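You operate a simulated robot arm through the tools that you are given. There is no shell and no other tool.

Carry out the task below with a simulated robot arm. There is one attempt and no reset: what you move stays moved.

Task
Rivet both ends of the nameplate on the UNIT 1 bracket and lay it in the blue tray.
Fine: rivet die, one stroke at each mark, hands out of the press throat, slide back out.

The check looks at the end state, three seconds after you hand in, the way a careful person would. Anything else that was tipped, shoved, dropped, spilled or broken makes it a failure.

Robot
A 6-joint arm with a two-finger gripper, fixed in place. Base frame: the origin is on the floor under the middle of its stand, x ahead of it, y to its left, z up. Lengths are in m, angles in rad, forces in N, time in s.
It reaches about 1.298 m from its shoulder. Its first joint turns from -2.601 to 2.601 rad. Payload 1.57 kg.
Tool frame: the origin (TCP) lies between the finger pads and is the grasp point; the fingertips stand 0.021 m ahead of it; z points along the fingers, y is the line along which they close. The gripper opens to 0.07 m; its body begins 0.05 m behind the TCP.
Orientation is that of the tool frame in the base frame, as [roll, pitch, yaw] about the fixed x, y, z axes, in that order (R = Rz(yaw) Ry(pitch) Rx(roll)). With the fingers straight down and closing along the base's y, the tool's x points along the base's -x, its y along +y and its z along -z.

Tools
- The arm moves only by the tool servo_tool. Its argument "plan" is text: rows parted by semicolons, each of 7 numbers parted by spaces: the shift along the tool's x, y, z in m, then the turn, a rotation vector about the tool's x, y, z in rad, then the gripper command, from -1 (shut) to 1 (fully open), values between in proportion. In form: x y z rx ry rz fingers; .... A call has 1 to 20 rows; each row is the pose to reach, as a shift and turn from the pose commanded when the call began, along the tool's axes at that moment. Rows are played at 5 a second. More than 0.05 m and 0.15 rad between two rows, or a gripper value outside its range, and nothing of the call is played. Where a pose cannot be reached the arm comes as near as it can. A force on the tool above 40 N (or 10 N above the force at the start of the call, whichever is more), or a blocked arm, ends the call early, and 0.2 s more pass. Each finger travels about 0.1037 m/s and halts on what it meets, pressing with about 30 N; the grip force reading is that of the motor and also rises with nothing between the fingers. The clock runs only during rows and for 0.2 s after the last one: add rows that repeat a pose to give the fingers time. The reply holds the time, the measured pose of the TCP, the force on the tool along the base axes, the opening and the grip force, in the units named above and with some noise, with the torque about the TCP (base axes, N m) and any sound that the robot's microphone picked up.
- Cameras (640 x 400 px; columns grow to the right, rows downward): "scene" is fixed at [0.3987, 0.4976, 1.4431]; the picture's right is [0.37, 0.93, 0.00], its down [0.51, -0.20, -0.84] and it looks along [-0.78, 0.31, -0.55] (base axes); focal length 214 px, centre (320, 200). "wrist" rides on the gripper at [0.079, 0.004, -0.081] in the tool frame; the picture's right is [-0.05, 1.00, 0.00], its down [-0.67, -0.04, -0.75] and it looks along [-0.74, -0.04, 0.67] (tool axes); focal length 256 px, centre (320, 200). There is no depth. A picture from a camera that has moved, and an enlarged one, comes with that camera's place and axes in the base frame and with its lens. The place of the scene camera against the robot may be out by one fixed shift of up to 0.012 m in any direction.
- snapshot(camera): a new picture of that camera. The clock stands still meanwhile.
- slide_trunk(by): slides the trunk up (or, below 0, down) by that many m; the arm rides with it, the base frame stays. It gives what a move gives, with no picture.
- enlarge(camera, box): a new picture of the part [left, top, right, bottom] of that camera's present view, enlarged. The clock stands still meanwhile.
- close_job(): hands the job in; it is judged then, once.

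Nothing tells you positions but the pictures and the camera data. Unless the task says otherwise, let go and move clear before handing in.

The tools are called after "Call:" as a command line: name --argument value ..., lists and objects as JSON in quotes. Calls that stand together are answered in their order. servo_tool: Moves the arm, as the interface text tells. Its arguments: {"type":"object","properties":{"plan":{"type":"string"}},"required":["plan"]} The other tools are called the same way: slide_trunk (by) moves the trunk up or down; snapshot (camera) takes a picture; enlarge (camera, box) takes an enlarged picture of a part of a camera's view; close_job () hands the job in.

At the start:

```text
time_s: 0.0
eef_pos: [0.1139, 0.5487, 1.2571]
ee_rot: [-3.141, -0.002, 3.141]
force: [0.9, -0.3, 1.2]
torque: [-0.02, -0.01, 0.02]
finger_gap: 0.0697
gripper_force: 0.0
trunk travel left (down, up): [-0.939, 0.031]
```

scene: 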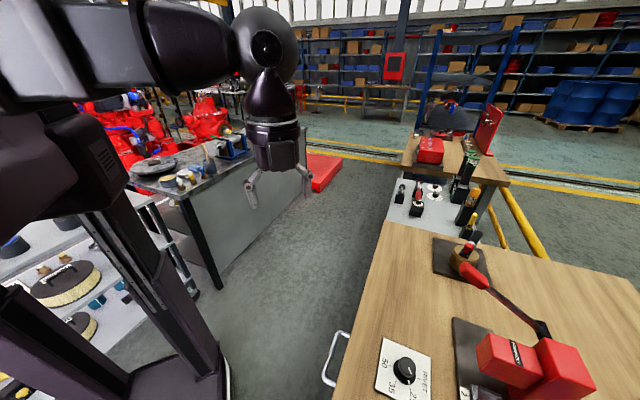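
wrist: 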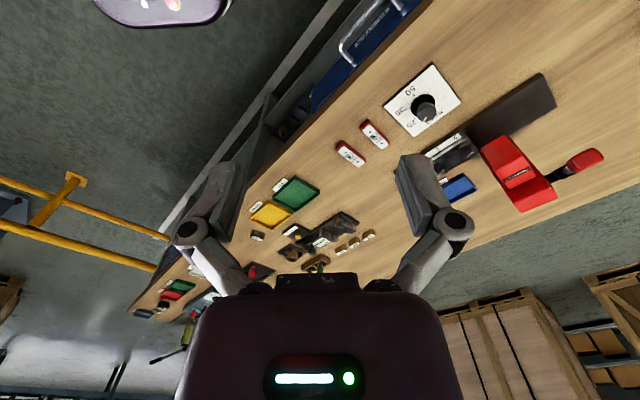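

I see a workbench with a red press, a dial, coloured trays and small parts in the wrist view. I'll look closer with enlarged pictures before moving.

Call:
enlarge --camera "wrist" --box '[320, 40, 640, 240]'

Call:
enlarge --camera "wrist" --box '[120, 150, 400, 325]'

Call:
enlarge --camera "scene" --box '[320, 200, 640, 400]'

Call:
enlarge --camera "scene" --box '[340, 80, 560, 220]'

```text
2.00 times, centred on (480, 140) of wrist
camera zoom: at [0.0353, 0.5524, 1.3385], right [0.05, 1.0, 0.0], down [0.67, -0.04, 0.75], along [0.74, -0.04, -0.67], focal length 512 px, centre (0, 320)
```

zoom: 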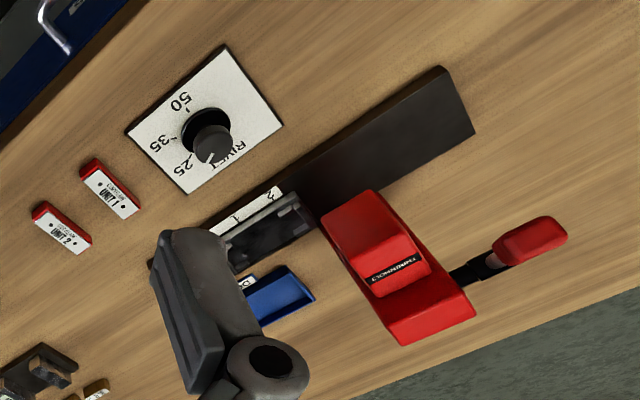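

```text
2.29 times, centred on (260, 238) of wrist
camera zoom: at [0.0353, 0.5524, 1.3385], right [0.05, 1.0, 0.0], down [0.67, -0.04, 0.75], along [0.74, -0.04, -0.67], focal length 585 px, centre (457, 114)
```

zoom: 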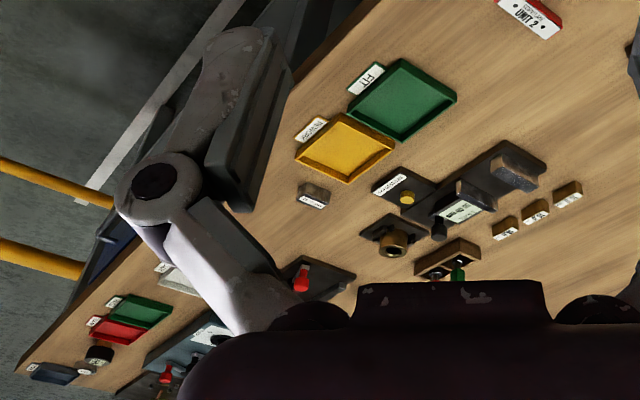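

```text
2.00 times, centred on (480, 300) of scene
camera zoom: at [0.3987, 0.4976, 1.4431], right [0.37, 0.93, 0.0], down [0.51, -0.2, -0.84], along [-0.78, 0.31, -0.55], focal length 429 px, centre (0, 0)
```

zoom: 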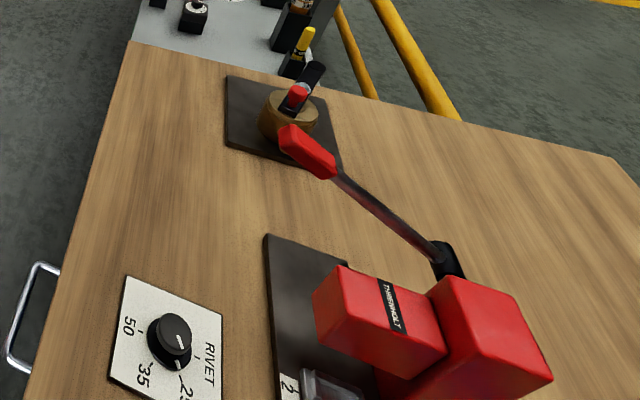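

```text
2.86 times, centred on (450, 150) of scene
camera zoom: at [0.3987, 0.4976, 1.4431], right [0.37, 0.93, 0.0], down [0.51, -0.2, -0.84], along [-0.78, 0.31, -0.55], focal length 613 px, centre (-51, 343)
```

zoom: 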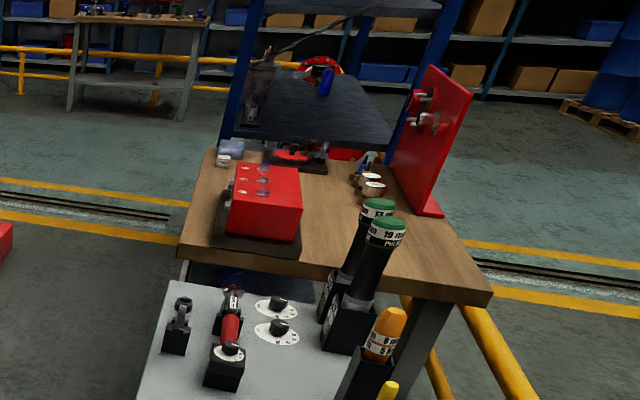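

The bench seems turned about 35° from the base axes. In front of me are the dial, the two brackets, the slide with its nest, the press and the blue tray. I'll turn the tool to line up with the bench, staying high, to get a squarer view.

Call:
servo_tool --plan "-0.015 0.027 0 0 0 -0.122 1; -0.03 0.054 0 0 0 -0.244 1; -0.045 0.081 0 0 0 -0.366 1; -0.06 0.108 0 0 0 -0.488 1; -0.077 0.135 0 0 0 -0.61 1; -0.077 0.135 0 0 0 -0.61 1"

Call:
snapshot --camera "wrist"

Call:
snapshot --camera "scene"

```text
time_s: 1.4
eef_pos: [0.189, 0.6841, 1.2583]
ee_rot: [-3.141, 0.001, -2.529]
force: [-0.4, -0.2, -0.8]
torque: [0.0, 0.0, -0.05]
finger_gap: 0.0699
gripper_force: 0.0
trunk travel left (down, up): [-0.939, 0.031]
```

```text
taken
camera wrist: at [0.1228, 0.6412, 1.3388], right [-0.53, 0.85, 0.0], down [0.57, 0.35, 0.75], along [0.63, 0.39, -0.67], focal length 256 px, centre (320, 200)
```

wrist: 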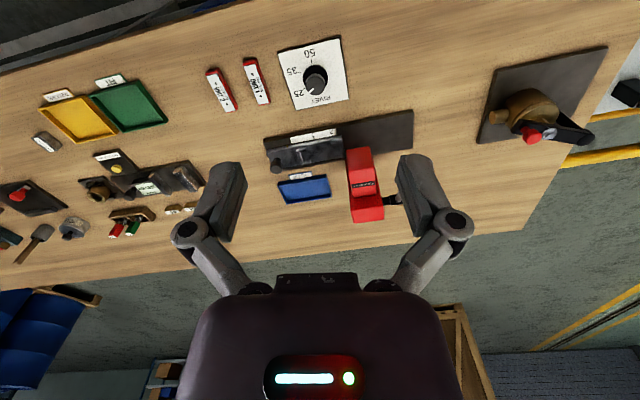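

```text
taken
```

scene: 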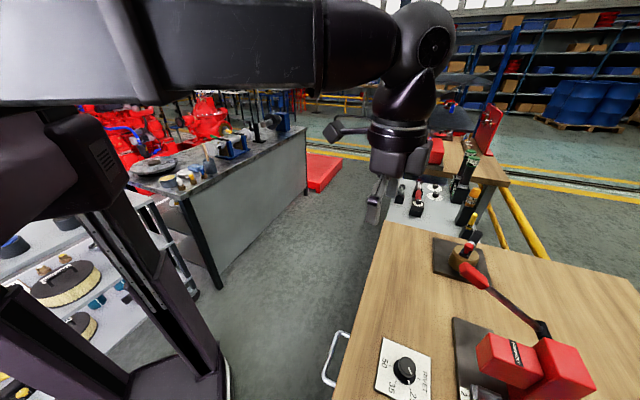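

The bench is now nearly square in view: dial plate at the front, slide rail with nest, red press and blue tray behind, brackets to the left. I'll enlarge each of these.

Call:
enlarge --camera "wrist" --box '[190, 30, 430, 180]'

Call:
enlarge --camera "wrist" --box '[250, 100, 410, 230]'

Call:
enlarge --camera "wrist" --box '[195, 30, 355, 120]'

Call:
enlarge --camera "wrist" --box '[0, 70, 240, 270]'

Call:
enlarge --camera "scene" --box '[430, 220, 640, 400]'

```text
2.67 times, centred on (310, 105) of wrist
camera zoom: at [0.1228, 0.6412, 1.3388], right [-0.53, 0.85, 0.0], down [0.57, 0.35, 0.75], along [0.63, 0.39, -0.67], focal length 683 px, centre (347, 453)
```

zoom: 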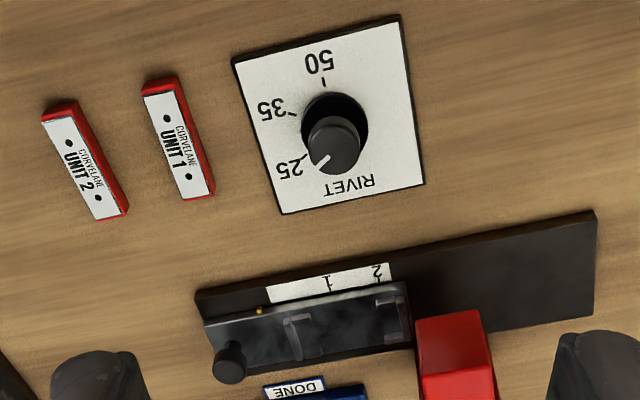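

```text
3.08 times, centred on (330, 165) of wrist
camera zoom: at [0.1228, 0.6412, 1.3388], right [-0.53, 0.85, 0.0], down [0.57, 0.35, 0.75], along [0.63, 0.39, -0.67], focal length 788 px, centre (289, 308)
```

zoom: 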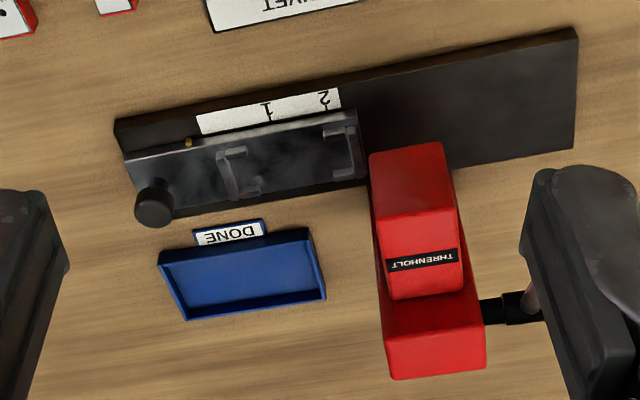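

```text
4.00 times, centred on (275, 75) of wrist
camera zoom: at [0.1228, 0.6412, 1.3388], right [-0.53, 0.85, 0.0], down [0.57, 0.35, 0.75], along [0.63, 0.39, -0.67], focal length 1024 px, centre (500, 700)
```

zoom: 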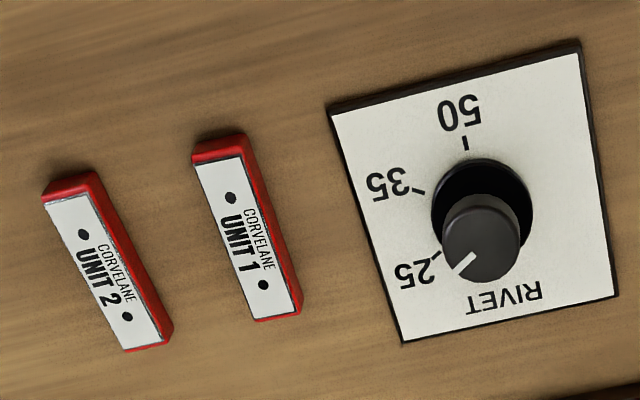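

```text
2.00 times, centred on (120, 170) of wrist
camera zoom: at [0.1228, 0.6412, 1.3388], right [-0.53, 0.85, 0.0], down [0.57, 0.35, 0.75], along [0.63, 0.39, -0.67], focal length 512 px, centre (720, 260)
```

zoom: 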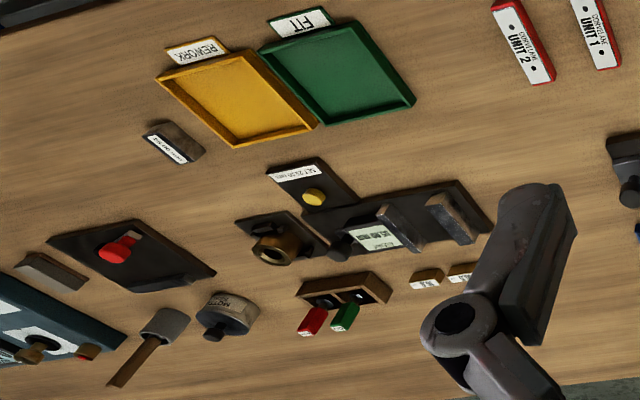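

```text
2.22 times, centred on (535, 310) of scene
camera zoom: at [0.3987, 0.4976, 1.4431], right [0.37, 0.93, 0.0], down [0.51, -0.2, -0.84], along [-0.78, 0.31, -0.55], focal length 477 px, centre (-158, -44)
```

zoom: 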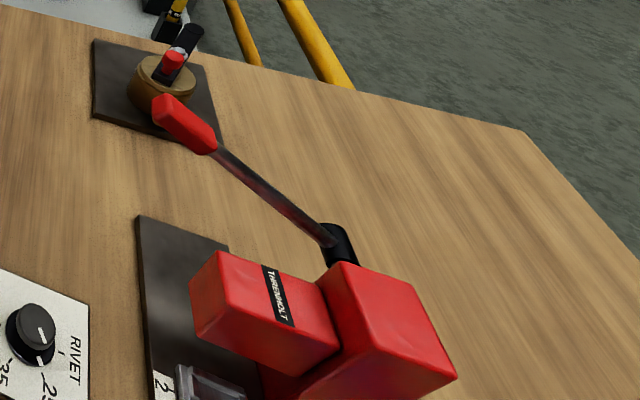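

The dial has marks 50, 35, 25 and RIVET. The slide carries a nest and a brass pointer, next to a strip with marks 1 and 2, and the bench is yawed about 45°. I'll line up fully and tilt the wrist so its camera looks straight down.

Call:
servo_tool --plan "-0.042 -0.013 0 0 0 -0.044 1; -0.084 -0.026 0 0 0 -0.088 1; -0.126 -0.040 0 0 0 -0.132 1; -0.167 -0.053 0 0 0 -0.175 1; -0.167 -0.053 0 0 0 -0.175 1"

Call:
servo_tool --plan "0 0 0 0 0.14 0 1; 0 0 0 0 0.28 0 1; 0 0 0 0 0.42 0 1; 0 0 0 0 0.56 0 1; 0 0 0 0 0.70 0 1; 0 0 0 0 0.838 0 1; 0 0 0 0 0.838 0 1"

Call:
snapshot --camera "wrist"

Call:
snapshot --camera "scene"

```text
time_s: 2.6
eef_pos: [0.3556, 0.7351, 1.257]
ee_rot: [3.14, -0.001, -2.356]
force: [0.9, 0.6, -0.2]
torque: [0.0, 0.01, -0.02]
finger_gap: 0.07
gripper_force: 0.0
trunk travel left (down, up): [-0.939, 0.031]
```

```text
time_s: 4.2
eef_pos: [0.3539, 0.7371, 1.2786]
ee_rot: [3.128, -0.477, -2.357]
force: [-0.3, 0.3, -0.2]
torque: [0.01, -0.02, 0.0]
finger_gap: 0.0699
gripper_force: 0.0
out of reach, approached as far as the arm can: row 2, 3, 4, 5, 6, 7
trunk travel left (down, up): [-0.939, 0.031]
```

```text
taken
camera wrist: at [0.3297, 0.7154, 1.3866], right [-0.67, 0.74, -0.01], down [0.69, 0.63, 0.36], along [0.27, 0.23, -0.93], focal length 256 px, centre (320, 200)
```

wrist: 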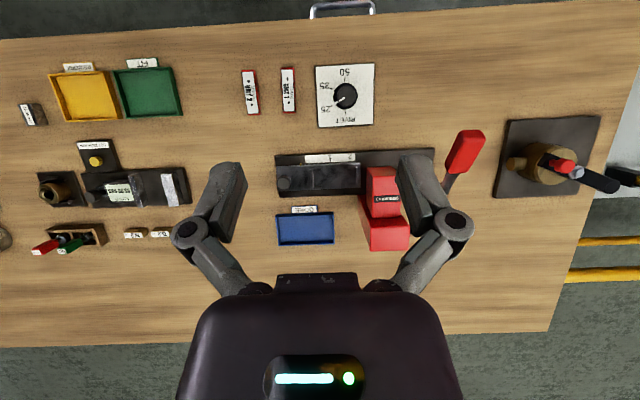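

```text
taken
```

scene: 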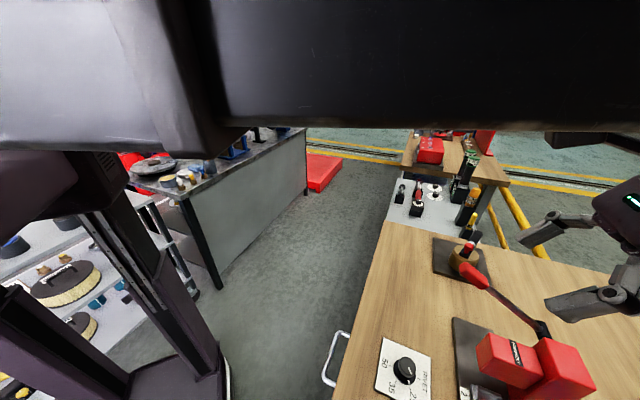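

This view is nearly overhead and shows the whole bench clearly. I'll enlarge the dial, brackets, slide, press and tray so I can measure them.

Call:
enlarge --camera "wrist" --box '[300, 50, 396, 140]'

Call:
enlarge --camera "wrist" --box '[264, 136, 424, 256]'

Call:
enlarge --camera "wrist" --box '[230, 50, 310, 125]'

Call:
enlarge --camera "wrist" --box '[350, 110, 510, 260]'

```text
4.44 times, centred on (348, 95) of wrist
camera zoom: at [0.3297, 0.7154, 1.3866], right [-0.67, 0.74, -0.01], down [0.69, 0.63, 0.36], along [0.27, 0.23, -0.93], focal length 1138 px, centre (196, 667)
```

zoom: 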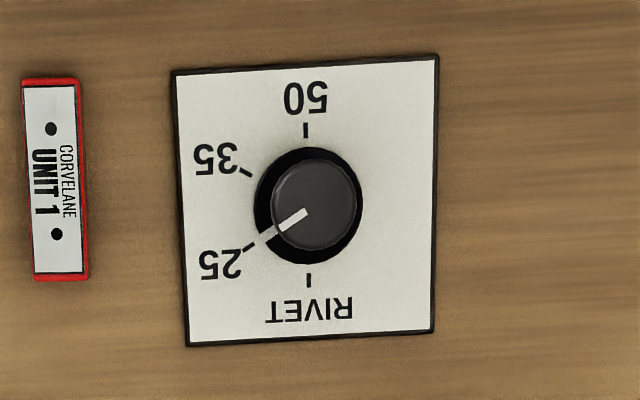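

```text
3.33 times, centred on (344, 196) of wrist
camera zoom: at [0.3297, 0.7154, 1.3866], right [-0.67, 0.74, -0.01], down [0.69, 0.63, 0.36], along [0.27, 0.23, -0.93], focal length 853 px, centre (240, 213)
```

zoom: 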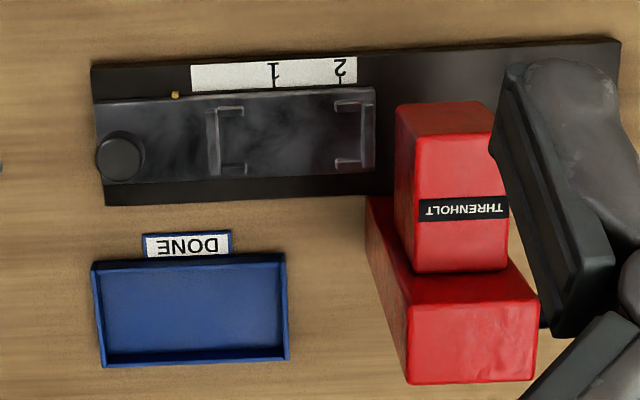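

```text
5.33 times, centred on (270, 88) of wrist
camera zoom: at [0.3297, 0.7154, 1.3866], right [-0.67, 0.74, -0.01], down [0.69, 0.63, 0.36], along [0.27, 0.23, -0.93], focal length 1365 px, centre (587, 800)
```

zoom: 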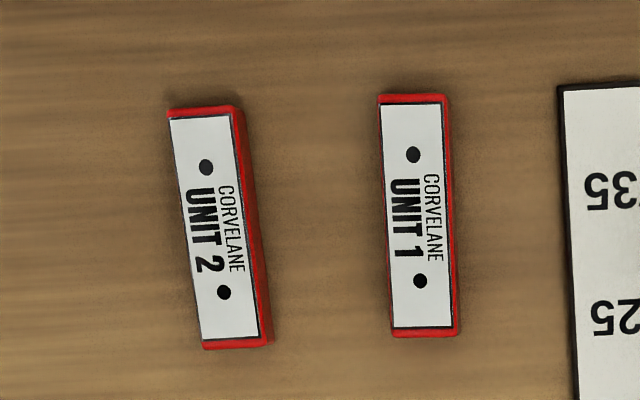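

```text
2.67 times, centred on (430, 185) of wrist
camera zoom: at [0.3297, 0.7154, 1.3866], right [-0.67, 0.74, -0.01], down [0.69, 0.63, 0.36], along [0.27, 0.23, -0.93], focal length 683 px, centre (27, 240)
```

zoom: 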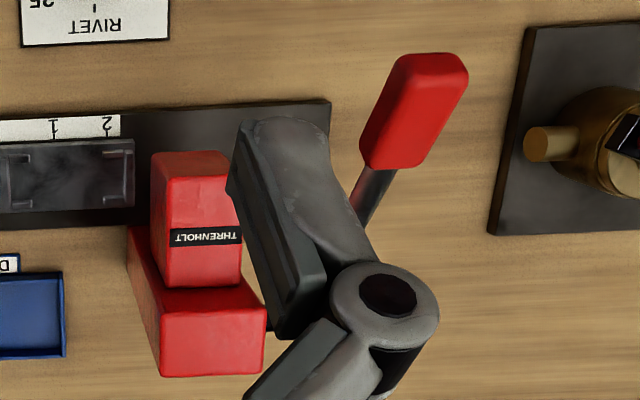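

The dial points at 25 and RIVET is one 60° step counter-clockwise. The UNIT 1 bracket is near (0.358, 0.654), and I've placed the slide, press and tray as well. I'll undo the tilt in steps and check how the commanded pose behaves.

Call:
servo_tool --plan "0 0 0 0 -0.14 0 1; 0 0 0 0 -0.28 0 1; 0 0 0 0 -0.42 0 1; 0 0 0 0 -0.42 0 1"

```text
time_s: 5.2
eef_pos: [0.3548, 0.7374, 1.2568]
ee_rot: [3.13, -0.055, -2.36]
force: [0.7, -0.2, 0.4]
torque: [-0.01, 0.0, -0.02]
finger_gap: 0.0698
gripper_force: 0.0
out of reach, approached as far as the arm can: row 1, 2, 3, 4
trunk travel left (down, up): [-0.939, 0.031]
```

The commanded pose is clamped to what was reached. I'll straighten the tool and come down part way over the dial for a closer look.

Call:
servo_tool --plan "0.006 0.009 0.042 0.003 -0.02 0 1; 0.012 0.018 0.084 0.006 -0.04 0 1; 0.018 0.027 0.126 0.011 -0.055 0.002 1; 0.024 0.036 0.168 0.011 -0.055 0.004 1; 0.030 0.046 0.209 0.011 -0.055 0.004 1; 0.030 0.046 0.209 0.011 -0.055 0.004 1"

Call:
snapshot --camera "wrist"

Call:
snapshot --camera "scene"

```text
time_s: 6.6
eef_pos: [0.2972, 0.7401, 1.2578]
ee_rot: [3.141, -0.002, -2.367]
force: [0.5, 0.7, -0.4]
torque: [-0.02, 0.02, 0.01]
finger_gap: 0.0702
gripper_force: 0.1
out of reach, approached as far as the arm can: row 1, 2, 3, 4, 5, 6
trunk travel left (down, up): [-0.939, 0.031]
```

```text
taken
camera wrist: at [0.2384, 0.6886, 1.3386], right [-0.66, 0.75, 0.0], down [0.5, 0.44, 0.74], along [0.56, 0.49, -0.67], focal length 256 px, centre (320, 200)
```

wrist: 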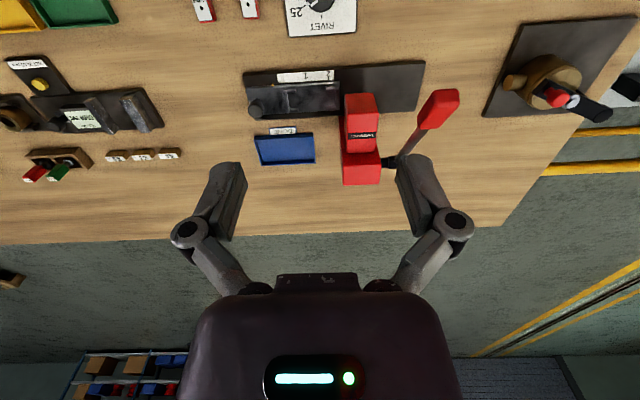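

```text
taken
```

scene: 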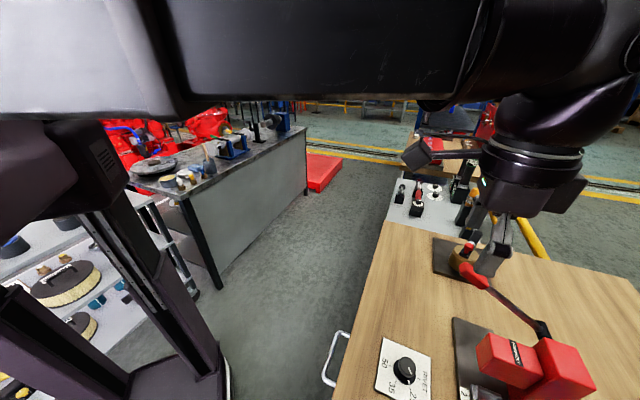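

The z didn't change: with the trunk this high the arm can't reach lower with the tool straight down. I'll lower the trunk in stages, with the tool clear above the dial.

Call:
slide_trunk --by -0.15

Call:
snapshot --camera "wrist"

Call:
snapshot --camera "scene"

```text
time_s: 8.3
eef_pos: [0.2971, 0.741, 1.1086]
ee_rot: [3.139, -0.002, -2.366]
force: [0.4, -0.1, 0.2]
torque: [0.06, -0.02, 0.0]
finger_gap: 0.07
gripper_force: 0.1
trunk travel left (down, up): [-0.789, 0.181]
```

```text
taken
camera wrist: at [0.2385, 0.6885, 1.1887], right [-0.66, 0.75, 0.0], down [0.5, 0.44, 0.74], along [0.56, 0.49, -0.67], focal length 256 px, centre (320, 200)
```

wrist: 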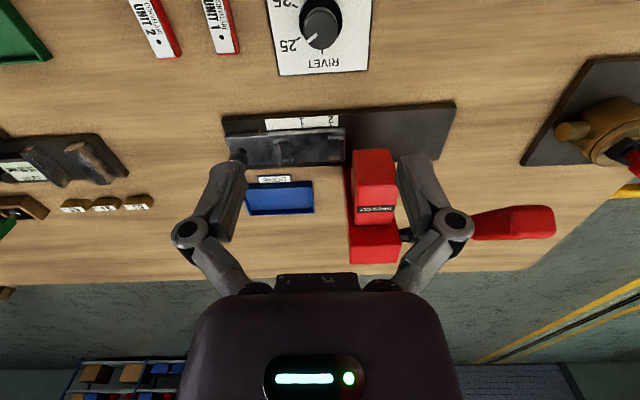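

```text
taken
```

scene: 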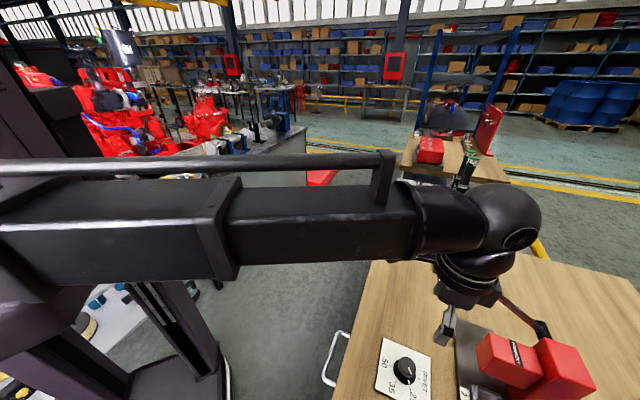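

The arm turns out to be a horizontal boom with the wrist hanging below it, and the view is clear of the lever. I'll test whether it can make small vertical moves without the trunk.

Call:
servo_tool --plan "0 0 -0.03 0 0 0 1; 0 0 -0.03 0 0 0 1"

Call:
servo_tool --plan "0 0 0.03 0 0 0 1; 0 0 0.06 0 0 0 1; 0 0 0.06 0 0 0 1"

```text
time_s: 8.9
eef_pos: [0.2977, 0.7412, 1.1094]
ee_rot: [3.14, -0.003, -2.366]
force: [1.0, 0.7, 0.4]
torque: [-0.01, 0.02, -0.04]
finger_gap: 0.0697
gripper_force: 0.1
out of reach, approached as far as the arm can: row 1, 2
trunk travel left (down, up): [-0.789, 0.181]
```

```text
time_s: 9.8
eef_pos: [0.2972, 0.7402, 1.1078]
ee_rot: [3.139, -0.001, -2.367]
force: [0.9, 0.2, 0.2]
torque: [0.03, 0.05, 0.0]
finger_gap: 0.0698
gripper_force: 0.0
out of reach, approached as far as the arm can: row 1, 2, 3
trunk travel left (down, up): [-0.789, 0.181]
```

Vertical motion comes only from the trunk, since the wrist pivot sits a fixed 0.19 m above the TCP. I'll lower it another 0.10 m to see the dial up close.

Call:
slide_trunk --by -0.1

Call:
snapshot --camera "wrist"

Call:
snapshot --camera "scene"

```text
time_s: 11.1
eef_pos: [0.2972, 0.7414, 1.0067]
ee_rot: [3.14, -0.002, -2.368]
force: [1.0, -0.5, 1.2]
torque: [-0.01, 0.01, 0.02]
finger_gap: 0.07
gripper_force: 0.1
trunk travel left (down, up): [-0.689, 0.281]
```

```text
taken
camera wrist: at [0.2385, 0.6885, 1.0888], right [-0.66, 0.75, 0.0], down [0.5, 0.44, 0.74], along [0.56, 0.49, -0.67], focal length 256 px, centre (320, 200)
```

wrist: 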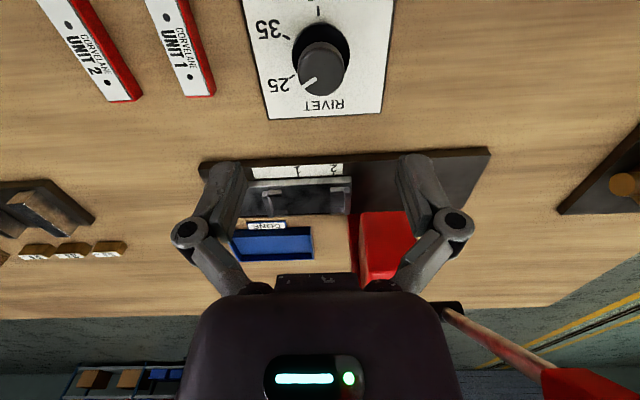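

```text
taken
```

scene: 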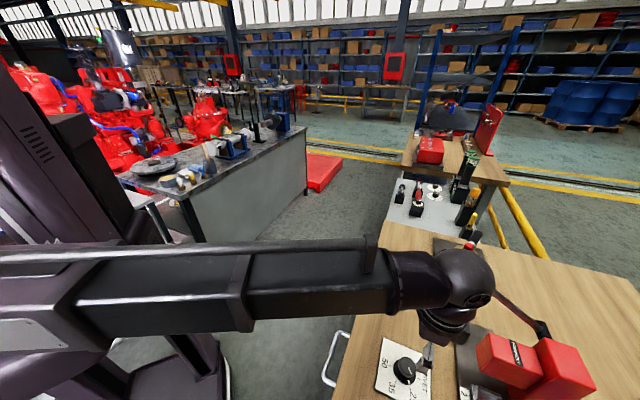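

The dial is close now, with the knob pointing at 25. I'll enlarge it to fix the knob's position and height.

Call:
enlarge --camera "wrist" --box '[230, 0, 400, 125]'

Call:
enlarge --camera "wrist" --box '[20, 0, 230, 120]'

Call:
enlarge --camera "wrist" --box '[190, 140, 430, 290]'

Call:
enlarge --camera "scene" --box '[340, 230, 560, 400]'

```text
3.20 times, centred on (315, 62) of wrist
camera zoom: at [0.2385, 0.6885, 1.0888], right [-0.66, 0.75, 0.0], down [0.5, 0.44, 0.74], along [0.56, 0.49, -0.67], focal length 819 px, centre (336, 640)
```

zoom: 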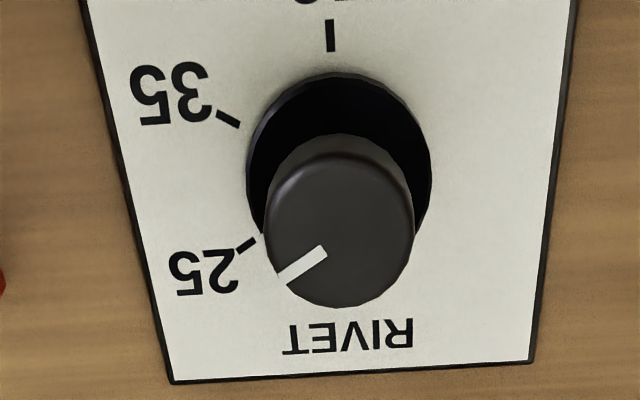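

```text
3.05 times, centred on (125, 60) of wrist
camera zoom: at [0.2385, 0.6885, 1.0888], right [-0.66, 0.75, 0.0], down [0.5, 0.44, 0.74], along [0.56, 0.49, -0.67], focal length 780 px, centre (914, 627)
```

zoom: 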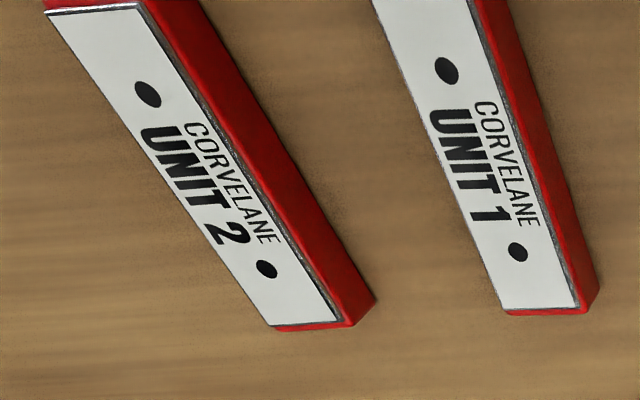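

```text
2.67 times, centred on (310, 215) of wrist
camera zoom: at [0.2385, 0.6885, 1.0888], right [-0.66, 0.75, 0.0], down [0.5, 0.44, 0.74], along [0.56, 0.49, -0.67], focal length 683 px, centre (347, 160)
```

zoom: 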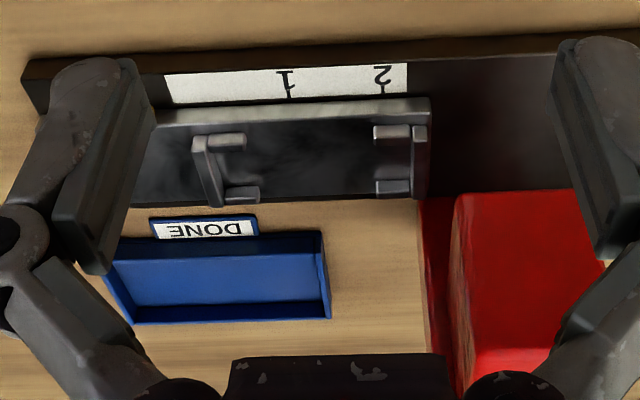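

```text
2.35 times, centred on (450, 315) of scene
camera zoom: at [0.3987, 0.4976, 1.4431], right [0.37, 0.93, 0.0], down [0.51, -0.2, -0.84], along [-0.78, 0.31, -0.55], focal length 505 px, centre (14, -71)
```

zoom: 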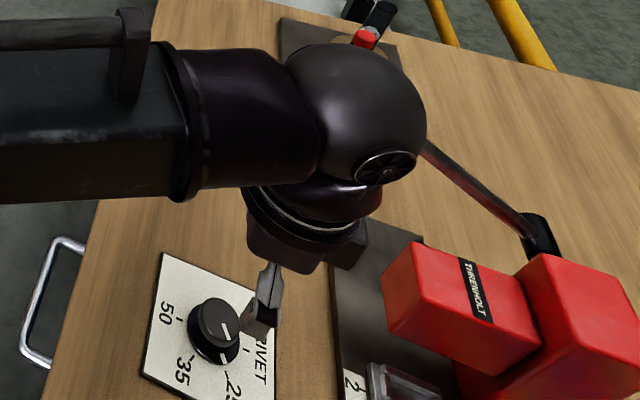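

I put the knob centre near (0.2935, 0.7378), with its top around z 0.895 and the plate around 0.867. I'll centre over it and lower so the open fingers straddle it.

Call:
servo_tool --plan "0.005 0 0 0 0 0 1; 0.005 0 0 0 0 0 1"

Call:
slide_trunk --by -0.07

Call:
snapshot --camera "wrist"

Call:
snapshot --camera "scene"

```text
time_s: 11.7
eef_pos: [0.2933, 0.738, 1.0081]
ee_rot: [3.139, -0.003, -2.367]
force: [-0.1, -0.3, -0.7]
torque: [0.01, 0.02, -0.01]
finger_gap: 0.0699
gripper_force: 0.0
trunk travel left (down, up): [-0.689, 0.281]
```

```text
time_s: 12.8
eef_pos: [0.293, 0.738, 0.9383]
ee_rot: [3.14, -0.003, -2.367]
force: [0.6, 0.0, 0.4]
torque: [-0.02, -0.01, 0.02]
finger_gap: 0.0702
gripper_force: 0.0
trunk travel left (down, up): [-0.619, 0.351]
```

```text
taken
camera wrist: at [0.2347, 0.685, 1.0187], right [-0.66, 0.75, 0.0], down [0.5, 0.44, 0.74], along [0.56, 0.49, -0.67], focal length 256 px, centre (320, 200)
```

wrist: 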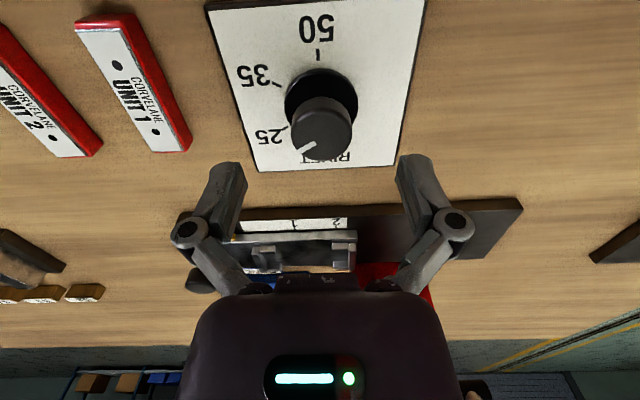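

```text
taken
```

scene: 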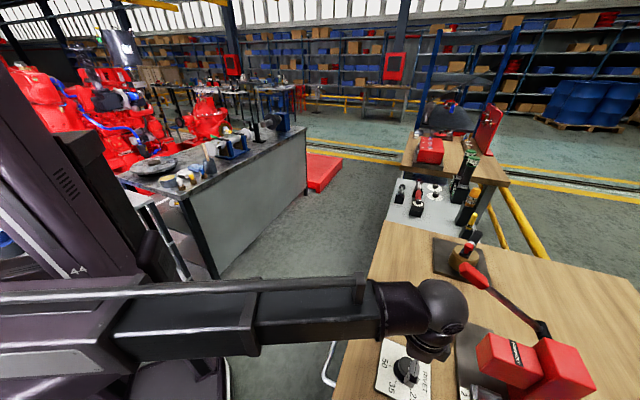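

The fingers hang either side of the knob. I'll enlarge to check centring before going down the last few centimetres.

Call:
enlarge --camera "wrist" --box '[230, 50, 410, 180]'

Call:
enlarge --camera "scene" --box '[350, 320, 490, 400]'

```text
3.08 times, centred on (320, 115) of wrist
camera zoom: at [0.2347, 0.685, 1.0187], right [-0.66, 0.75, 0.0], down [0.5, 0.44, 0.74], along [0.56, 0.49, -0.67], focal length 788 px, centre (320, 462)
```

zoom: 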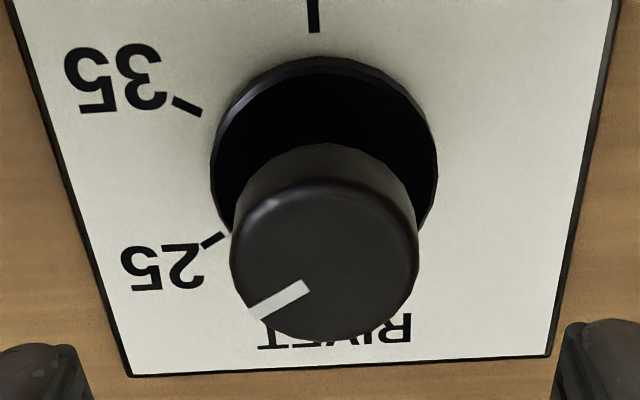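

```text
4.57 times, centred on (420, 360) of scene
camera zoom: at [0.3987, 0.4976, 1.4431], right [0.37, 0.93, 0.0], down [0.51, -0.2, -0.84], along [-0.78, 0.31, -0.55], focal length 980 px, centre (-137, -531)
```

zoom: 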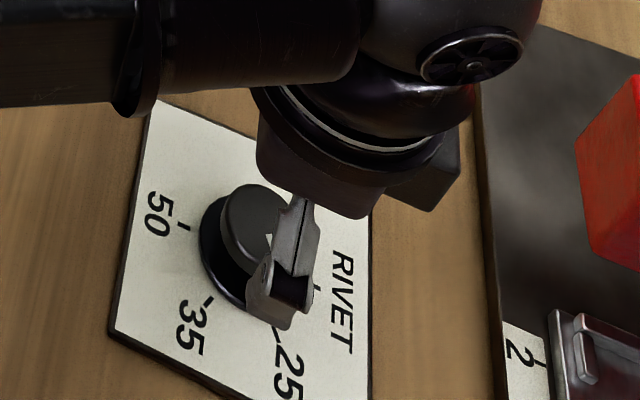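

Triangulating the two views gives the knob at (0.295, 0.739) with its top at 0.897. I'll nudge 2 mm, lower so the tips sit at about 0.880, and close on it.

Call:
servo_tool --plan "-0.002 0 0 0 0 0 1; -0.002 0 0 0 0 0 1"

Call:
slide_trunk --by -0.037

Call:
servo_tool --plan "0 0 0 0 0 0 0.3; 0 0 0 0 0 0 0; 0 0 0 0 0 0 -0.3; 0 0 0 0 0 0 -0.6; 0 0 0 0 0 0 -1; 0 0 0 0 0 0 -1"

Call:
snapshot --camera "wrist"

```text
time_s: 13.4
eef_pos: [0.2935, 0.7392, 0.9379]
ee_rot: [3.139, 0.0, -2.366]
force: [-0.1, -0.5, 0.1]
torque: [-0.03, 0.02, 0.0]
finger_gap: 0.0701
gripper_force: 0.1
trunk travel left (down, up): [-0.619, 0.351]
```

```text
time_s: 14.2
eef_pos: [0.2949, 0.7387, 0.9002]
ee_rot: [3.14, -0.001, -2.366]
force: [0.8, -0.2, 0.3]
torque: [0.02, -0.02, -0.01]
finger_gap: 0.0701
gripper_force: 0.1
trunk travel left (down, up): [-0.582, 0.388]
```

```text
time_s: 15.6
eef_pos: [0.294, 0.7401, 0.9015]
ee_rot: [3.14, 0.0, -2.367]
force: [-2.1, 5.3, 2.9]
torque: [0.04, 0.04, 0.01]
finger_gap: 0.033
gripper_force: 32.3
trunk travel left (down, up): [-0.582, 0.388]
```

```text
taken
camera wrist: at [0.2357, 0.6871, 0.9817], right [-0.66, 0.75, 0.0], down [0.5, 0.44, 0.74], along [0.56, 0.49, -0.67], focal length 256 px, centre (320, 200)
```

wrist: 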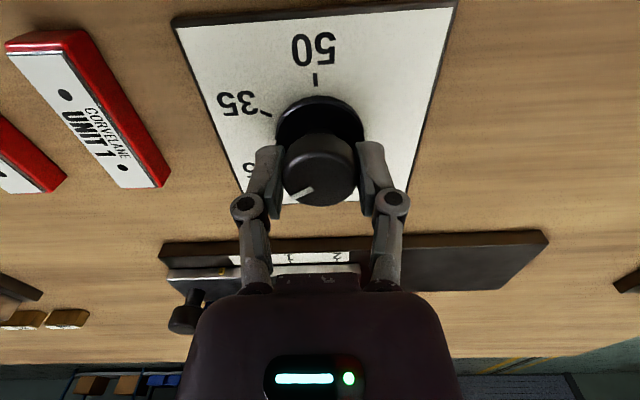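

The fingers hold the knob at 0.033 m. I'll turn it 60° counter-clockwise in small steps, from 25 to RIVET.

Call:
servo_tool --plan "0 0 0 0 0 -0.1047 -1; 0 0 0 0 0 -0.2094 -1; 0 0 0 0 0 -0.3141 -1; 0 0 0 0 0 -0.4188 -1; 0 0 0 0 0 -0.5235 -1; 0 0 0 0 0 -0.6282 -1; 0 0 0 0 0 -0.7329 -1; 0 0 0 0 0 -0.8376 -1; 0 0 0 0 0 -0.9423 -1; 0 0 0 0 0 -1.047 -1; 0 0 0 0 0 -1.047 -1"

Call:
snapshot --camera "wrist"

Call:
enlarge --camera "wrist" --box '[240, 60, 400, 210]'

```text
time_s: 18.0
eef_pos: [0.2941, 0.7401, 0.8999]
ee_rot: [3.139, 0.001, -1.317]
force: [-8.9, 15.2, 9.4]
torque: [0.49, 0.16, 0.04]
finger_gap: 0.0331
gripper_force: 32.4
trunk travel left (down, up): [-0.582, 0.388]
```

```text
taken
camera wrist: at [0.3104, 0.6617, 0.9815], right [-0.98, -0.2, 0.0], down [-0.13, 0.65, 0.75], along [-0.15, 0.73, -0.67], focal length 256 px, centre (320, 200)
```

wrist: 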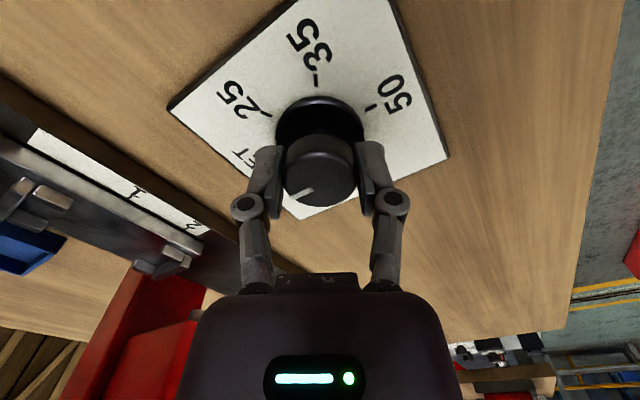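

```text
2.67 times, centred on (320, 135) of wrist
camera zoom: at [0.3104, 0.6617, 0.9815], right [-0.98, -0.2, 0.0], down [-0.13, 0.65, 0.75], along [-0.15, 0.73, -0.67], focal length 683 px, centre (320, 373)
```

zoom: 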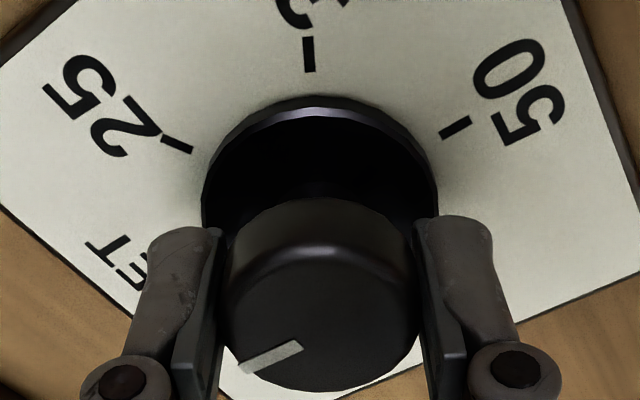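

The knob turned with the gripper. I'll open the fingers, go up and check the pointer against RIVET.

Call:
servo_tool --plan "0 0 0 0 0 0 -0.2; 0 0 0 0 0 0 0.2; 0 0 0 0 0 0 0.6; 0 0 0 0 0 0 1; 0 0 0 0 0 0 1"

Call:
slide_trunk --by 0.1

Call:
snapshot --camera "wrist"

Call:
enlarge --camera "wrist" --box '[220, 0, 420, 130]'

Call:
enlarge --camera "scene" --box '[350, 320, 490, 400]'

```text
time_s: 19.2
eef_pos: [0.2947, 0.739, 0.8999]
ee_rot: [3.138, -0.001, -1.318]
force: [-0.5, -0.3, 0.7]
torque: [-0.03, -0.03, 0.03]
finger_gap: 0.07
gripper_force: 0.1
trunk travel left (down, up): [-0.582, 0.388]
```

```text
time_s: 20.5
eef_pos: [0.2953, 0.739, 1.001]
ee_rot: [3.141, 0.001, -1.319]
force: [0.2, -0.9, -1.0]
torque: [-0.02, 0.0, -0.05]
finger_gap: 0.0701
gripper_force: 0.1
trunk travel left (down, up): [-0.682, 0.288]
```

```text
taken
camera wrist: at [0.3117, 0.6611, 1.0814], right [-0.98, -0.2, 0.0], down [-0.13, 0.65, 0.74], along [-0.15, 0.73, -0.67], focal length 256 px, centre (320, 200)
```

wrist: 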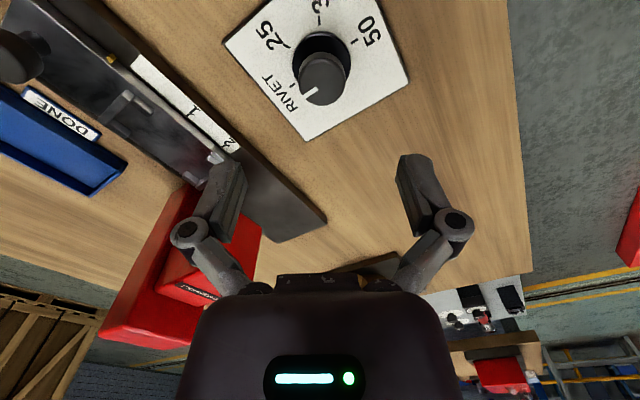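

```text
3.08 times, centred on (320, 65) of wrist
camera zoom: at [0.3117, 0.6611, 1.0814], right [-0.98, -0.2, 0.0], down [-0.13, 0.65, 0.74], along [-0.15, 0.73, -0.67], focal length 788 px, centre (320, 615)
```

zoom: 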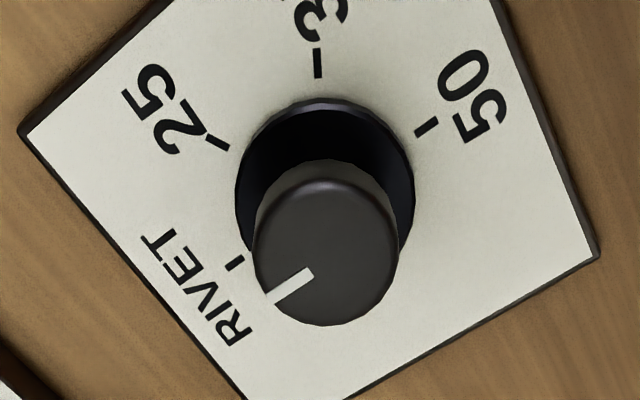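

```text
4.57 times, centred on (420, 360) of scene
camera zoom: at [0.3987, 0.4976, 1.4431], right [0.37, 0.93, 0.0], down [0.51, -0.2, -0.84], along [-0.78, 0.31, -0.55], focal length 980 px, centre (-137, -531)
```

zoom: 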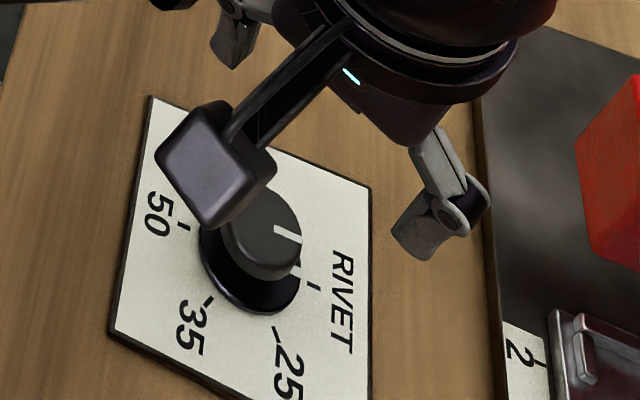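

The dial now reads RIVET in both views. The UNIT 1 bracket is centred near (0.3585, 0.6542), top at 0.8785, long axis at about 42.7°. I'll move above it and turn so the fingers close across its width.

Call:
servo_tool --plan "0.0122 -0.005 0 0 0 0.1344 0.6; 0.0245 -0.01 0 0 0 0.2688 0.286; 0.0367 -0.015 0 0 0 0.403 0.286; 0.049 -0.02 0 0 0 0.5375 0.286; 0.0612 -0.025 0 0 0 0.672 0.286; 0.0734 -0.03 0 0 0 0.806 0.286; 0.0857 -0.035 0 0 0 0.9406 0.286; 0.0979 -0.0401 0 0 0 1.075 0.286; 0.0979 -0.0401 0 0 0 1.075 0.286"

Call:
snapshot --camera "wrist"

Call:
enlarge --camera "wrist" --box '[220, 0, 420, 130]'

```text
time_s: 22.5
eef_pos: [0.3587, 0.6547, 1.001]
ee_rot: [3.139, -0.002, -2.396]
force: [0.2, -0.2, -0.9]
torque: [-0.02, 0.02, 0.02]
finger_gap: 0.0452
gripper_force: 0.0
trunk travel left (down, up): [-0.682, 0.288]
```

```text
taken
camera wrist: at [0.2988, 0.6033, 1.0817], right [-0.64, 0.77, 0.0], down [0.52, 0.43, 0.74], along [0.57, 0.47, -0.67], focal length 256 px, centre (320, 200)
```

wrist: 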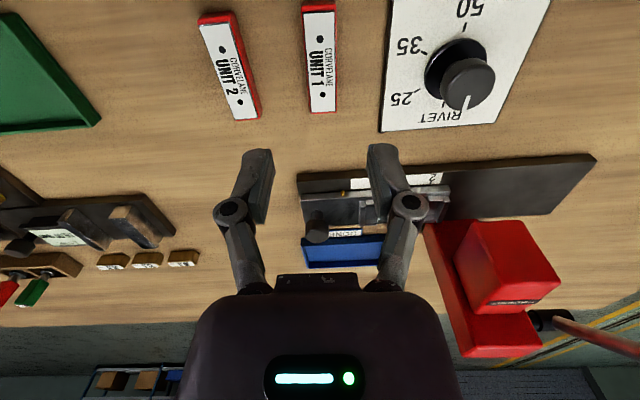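

```text
3.08 times, centred on (320, 65) of wrist
camera zoom: at [0.2988, 0.6033, 1.0817], right [-0.64, 0.77, 0.0], down [0.52, 0.43, 0.74], along [0.57, 0.47, -0.67], focal length 788 px, centre (320, 615)
```

zoom: 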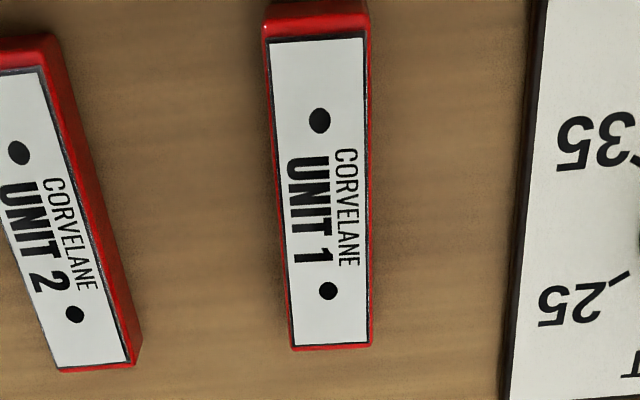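

The holes measure the same from this pose and the tool is centred within 1 mm. I'll go down so the tips are a few millimetres above the bench, then close.

Call:
slide_trunk --by -0.08

Call:
snapshot --camera "wrist"

```text
time_s: 23.7
eef_pos: [0.3589, 0.6542, 0.9207]
ee_rot: [3.14, 0.0, -2.395]
force: [0.6, -0.2, 0.0]
torque: [-0.01, 0.0, 0.01]
finger_gap: 0.0448
gripper_force: 0.1
trunk travel left (down, up): [-0.602, 0.368]
```

```text
taken
camera wrist: at [0.2986, 0.6032, 1.0017], right [-0.64, 0.77, 0.0], down [0.51, 0.43, 0.74], along [0.57, 0.48, -0.67], focal length 256 px, centre (320, 200)
```

wrist: 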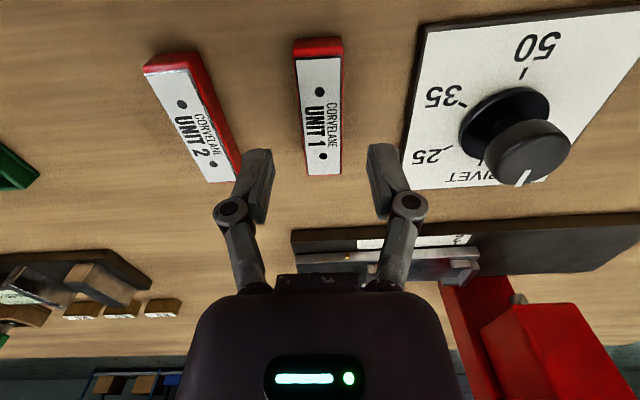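

The fingers are clear of UNIT 2 and the dial. I'll go down the last 33 mm and grip.

Call:
slide_trunk --by -0.033

Call:
servo_tool --plan "0 0 0 0 0 0 0.1; 0 0 0 0 0 0 -0.1; 0 0 0 0 0 0 -0.3; 0 0 0 0 0 0 -0.6; 0 0 0 0 0 0 -1; 0 0 0 0 0 0 -1"

Call:
snapshot --camera "wrist"

```text
time_s: 24.4
eef_pos: [0.358, 0.6546, 0.8874]
ee_rot: [3.139, -0.001, -2.395]
force: [-0.4, -0.3, 0.4]
torque: [0.0, 0.0, 0.05]
finger_gap: 0.0447
gripper_force: 0.0
trunk travel left (down, up): [-0.569, 0.401]
```

```text
time_s: 25.9
eef_pos: [0.3593, 0.6529, 0.8876]
ee_rot: [3.141, -0.003, -2.395]
force: [0.0, 0.9, 1.3]
torque: [0.04, 0.01, -0.05]
finger_gap: 0.0239
gripper_force: 30.0
trunk travel left (down, up): [-0.569, 0.401]
```

```text
taken
camera wrist: at [0.2985, 0.6033, 0.9687], right [-0.64, 0.77, 0.0], down [0.51, 0.43, 0.74], along [0.57, 0.48, -0.67], focal length 256 px, centre (320, 200)
```

wrist: 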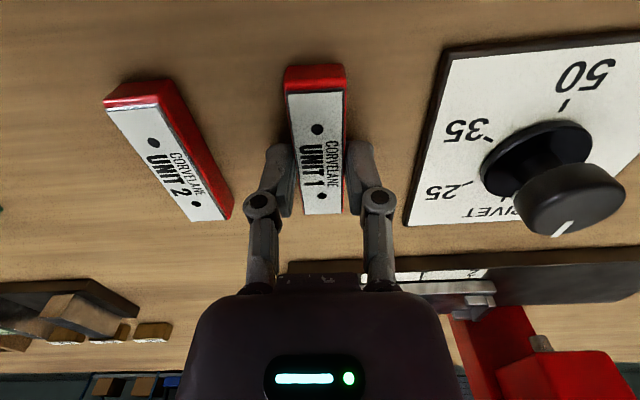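

The bracket is held at 0.024 m and only UNIT 1 is in the fingers. I'll lift it straight up and move to where the camera sees the nest well.

Call:
slide_trunk --by 0.12

Call:
servo_tool --plan "-0.0185 0.014 0 0 0 0 -1; -0.037 0.028 0 0 0 -0.02 -1; -0.0555 0.042 0 0 0 -0.039 -1; -0.0555 0.042 0 0 0 -0.039 -1"

Call:
snapshot --camera "wrist"

Call:
enlarge --camera "wrist" --box '[220, 60, 480, 230]'

Call:
snapshot --camera "scene"

```text
time_s: 27.4
eef_pos: [0.3587, 0.6538, 1.0076]
ee_rot: [3.14, -0.002, -2.394]
force: [1.0, -0.4, -1.6]
torque: [-0.01, -0.02, 0.01]
finger_gap: 0.0234
gripper_force: 29.7
trunk travel left (down, up): [-0.689, 0.281]
```

```text
time_s: 28.4
eef_pos: [0.3719, 0.7222, 1.0084]
ee_rot: [3.139, -0.001, -2.356]
force: [0.9, -0.3, -1.2]
torque: [0.0, 0.04, 0.0]
finger_gap: 0.0236
gripper_force: 29.7
trunk travel left (down, up): [-0.689, 0.281]
```

```text
taken
camera wrist: at [0.3138, 0.6689, 1.0886], right [-0.67, 0.74, 0.0], down [0.5, 0.45, 0.74], along [0.55, 0.5, -0.67], focal length 256 px, centre (320, 200)
```

wrist: 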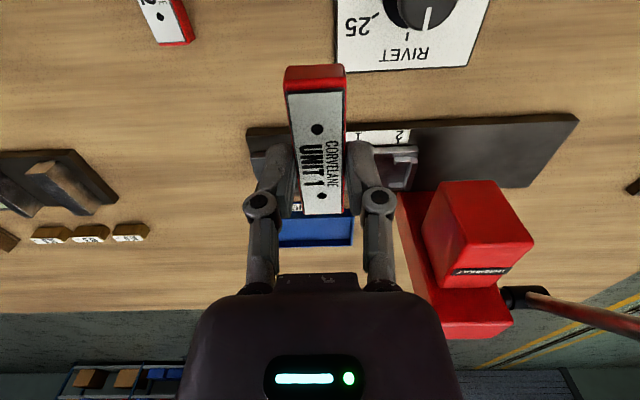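

```text
2.35 times, centred on (350, 145) of wrist
camera zoom: at [0.3138, 0.6689, 1.0886], right [-0.67, 0.74, 0.0], down [0.5, 0.45, 0.74], along [0.55, 0.5, -0.67], focal length 602 px, centre (249, 329)
```

zoom: 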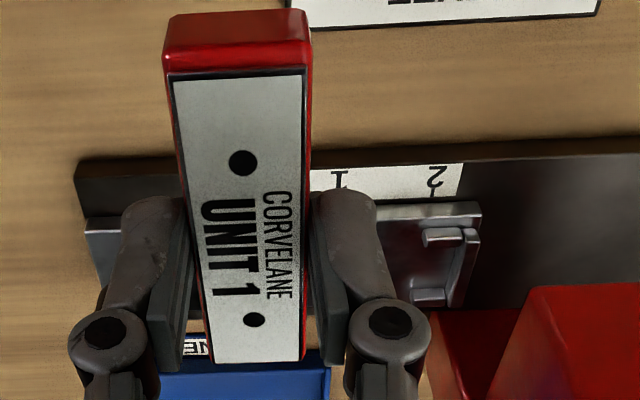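

```text
taken
```

scene: 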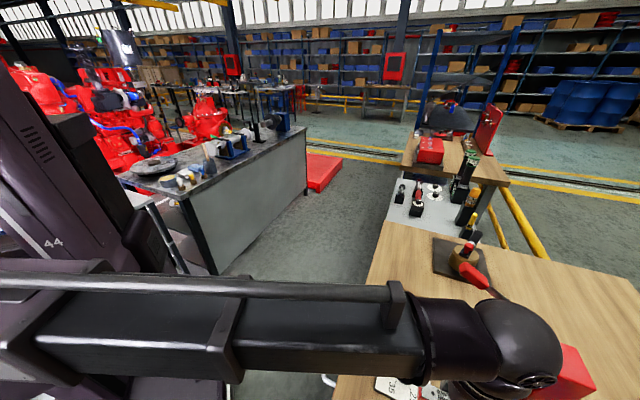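

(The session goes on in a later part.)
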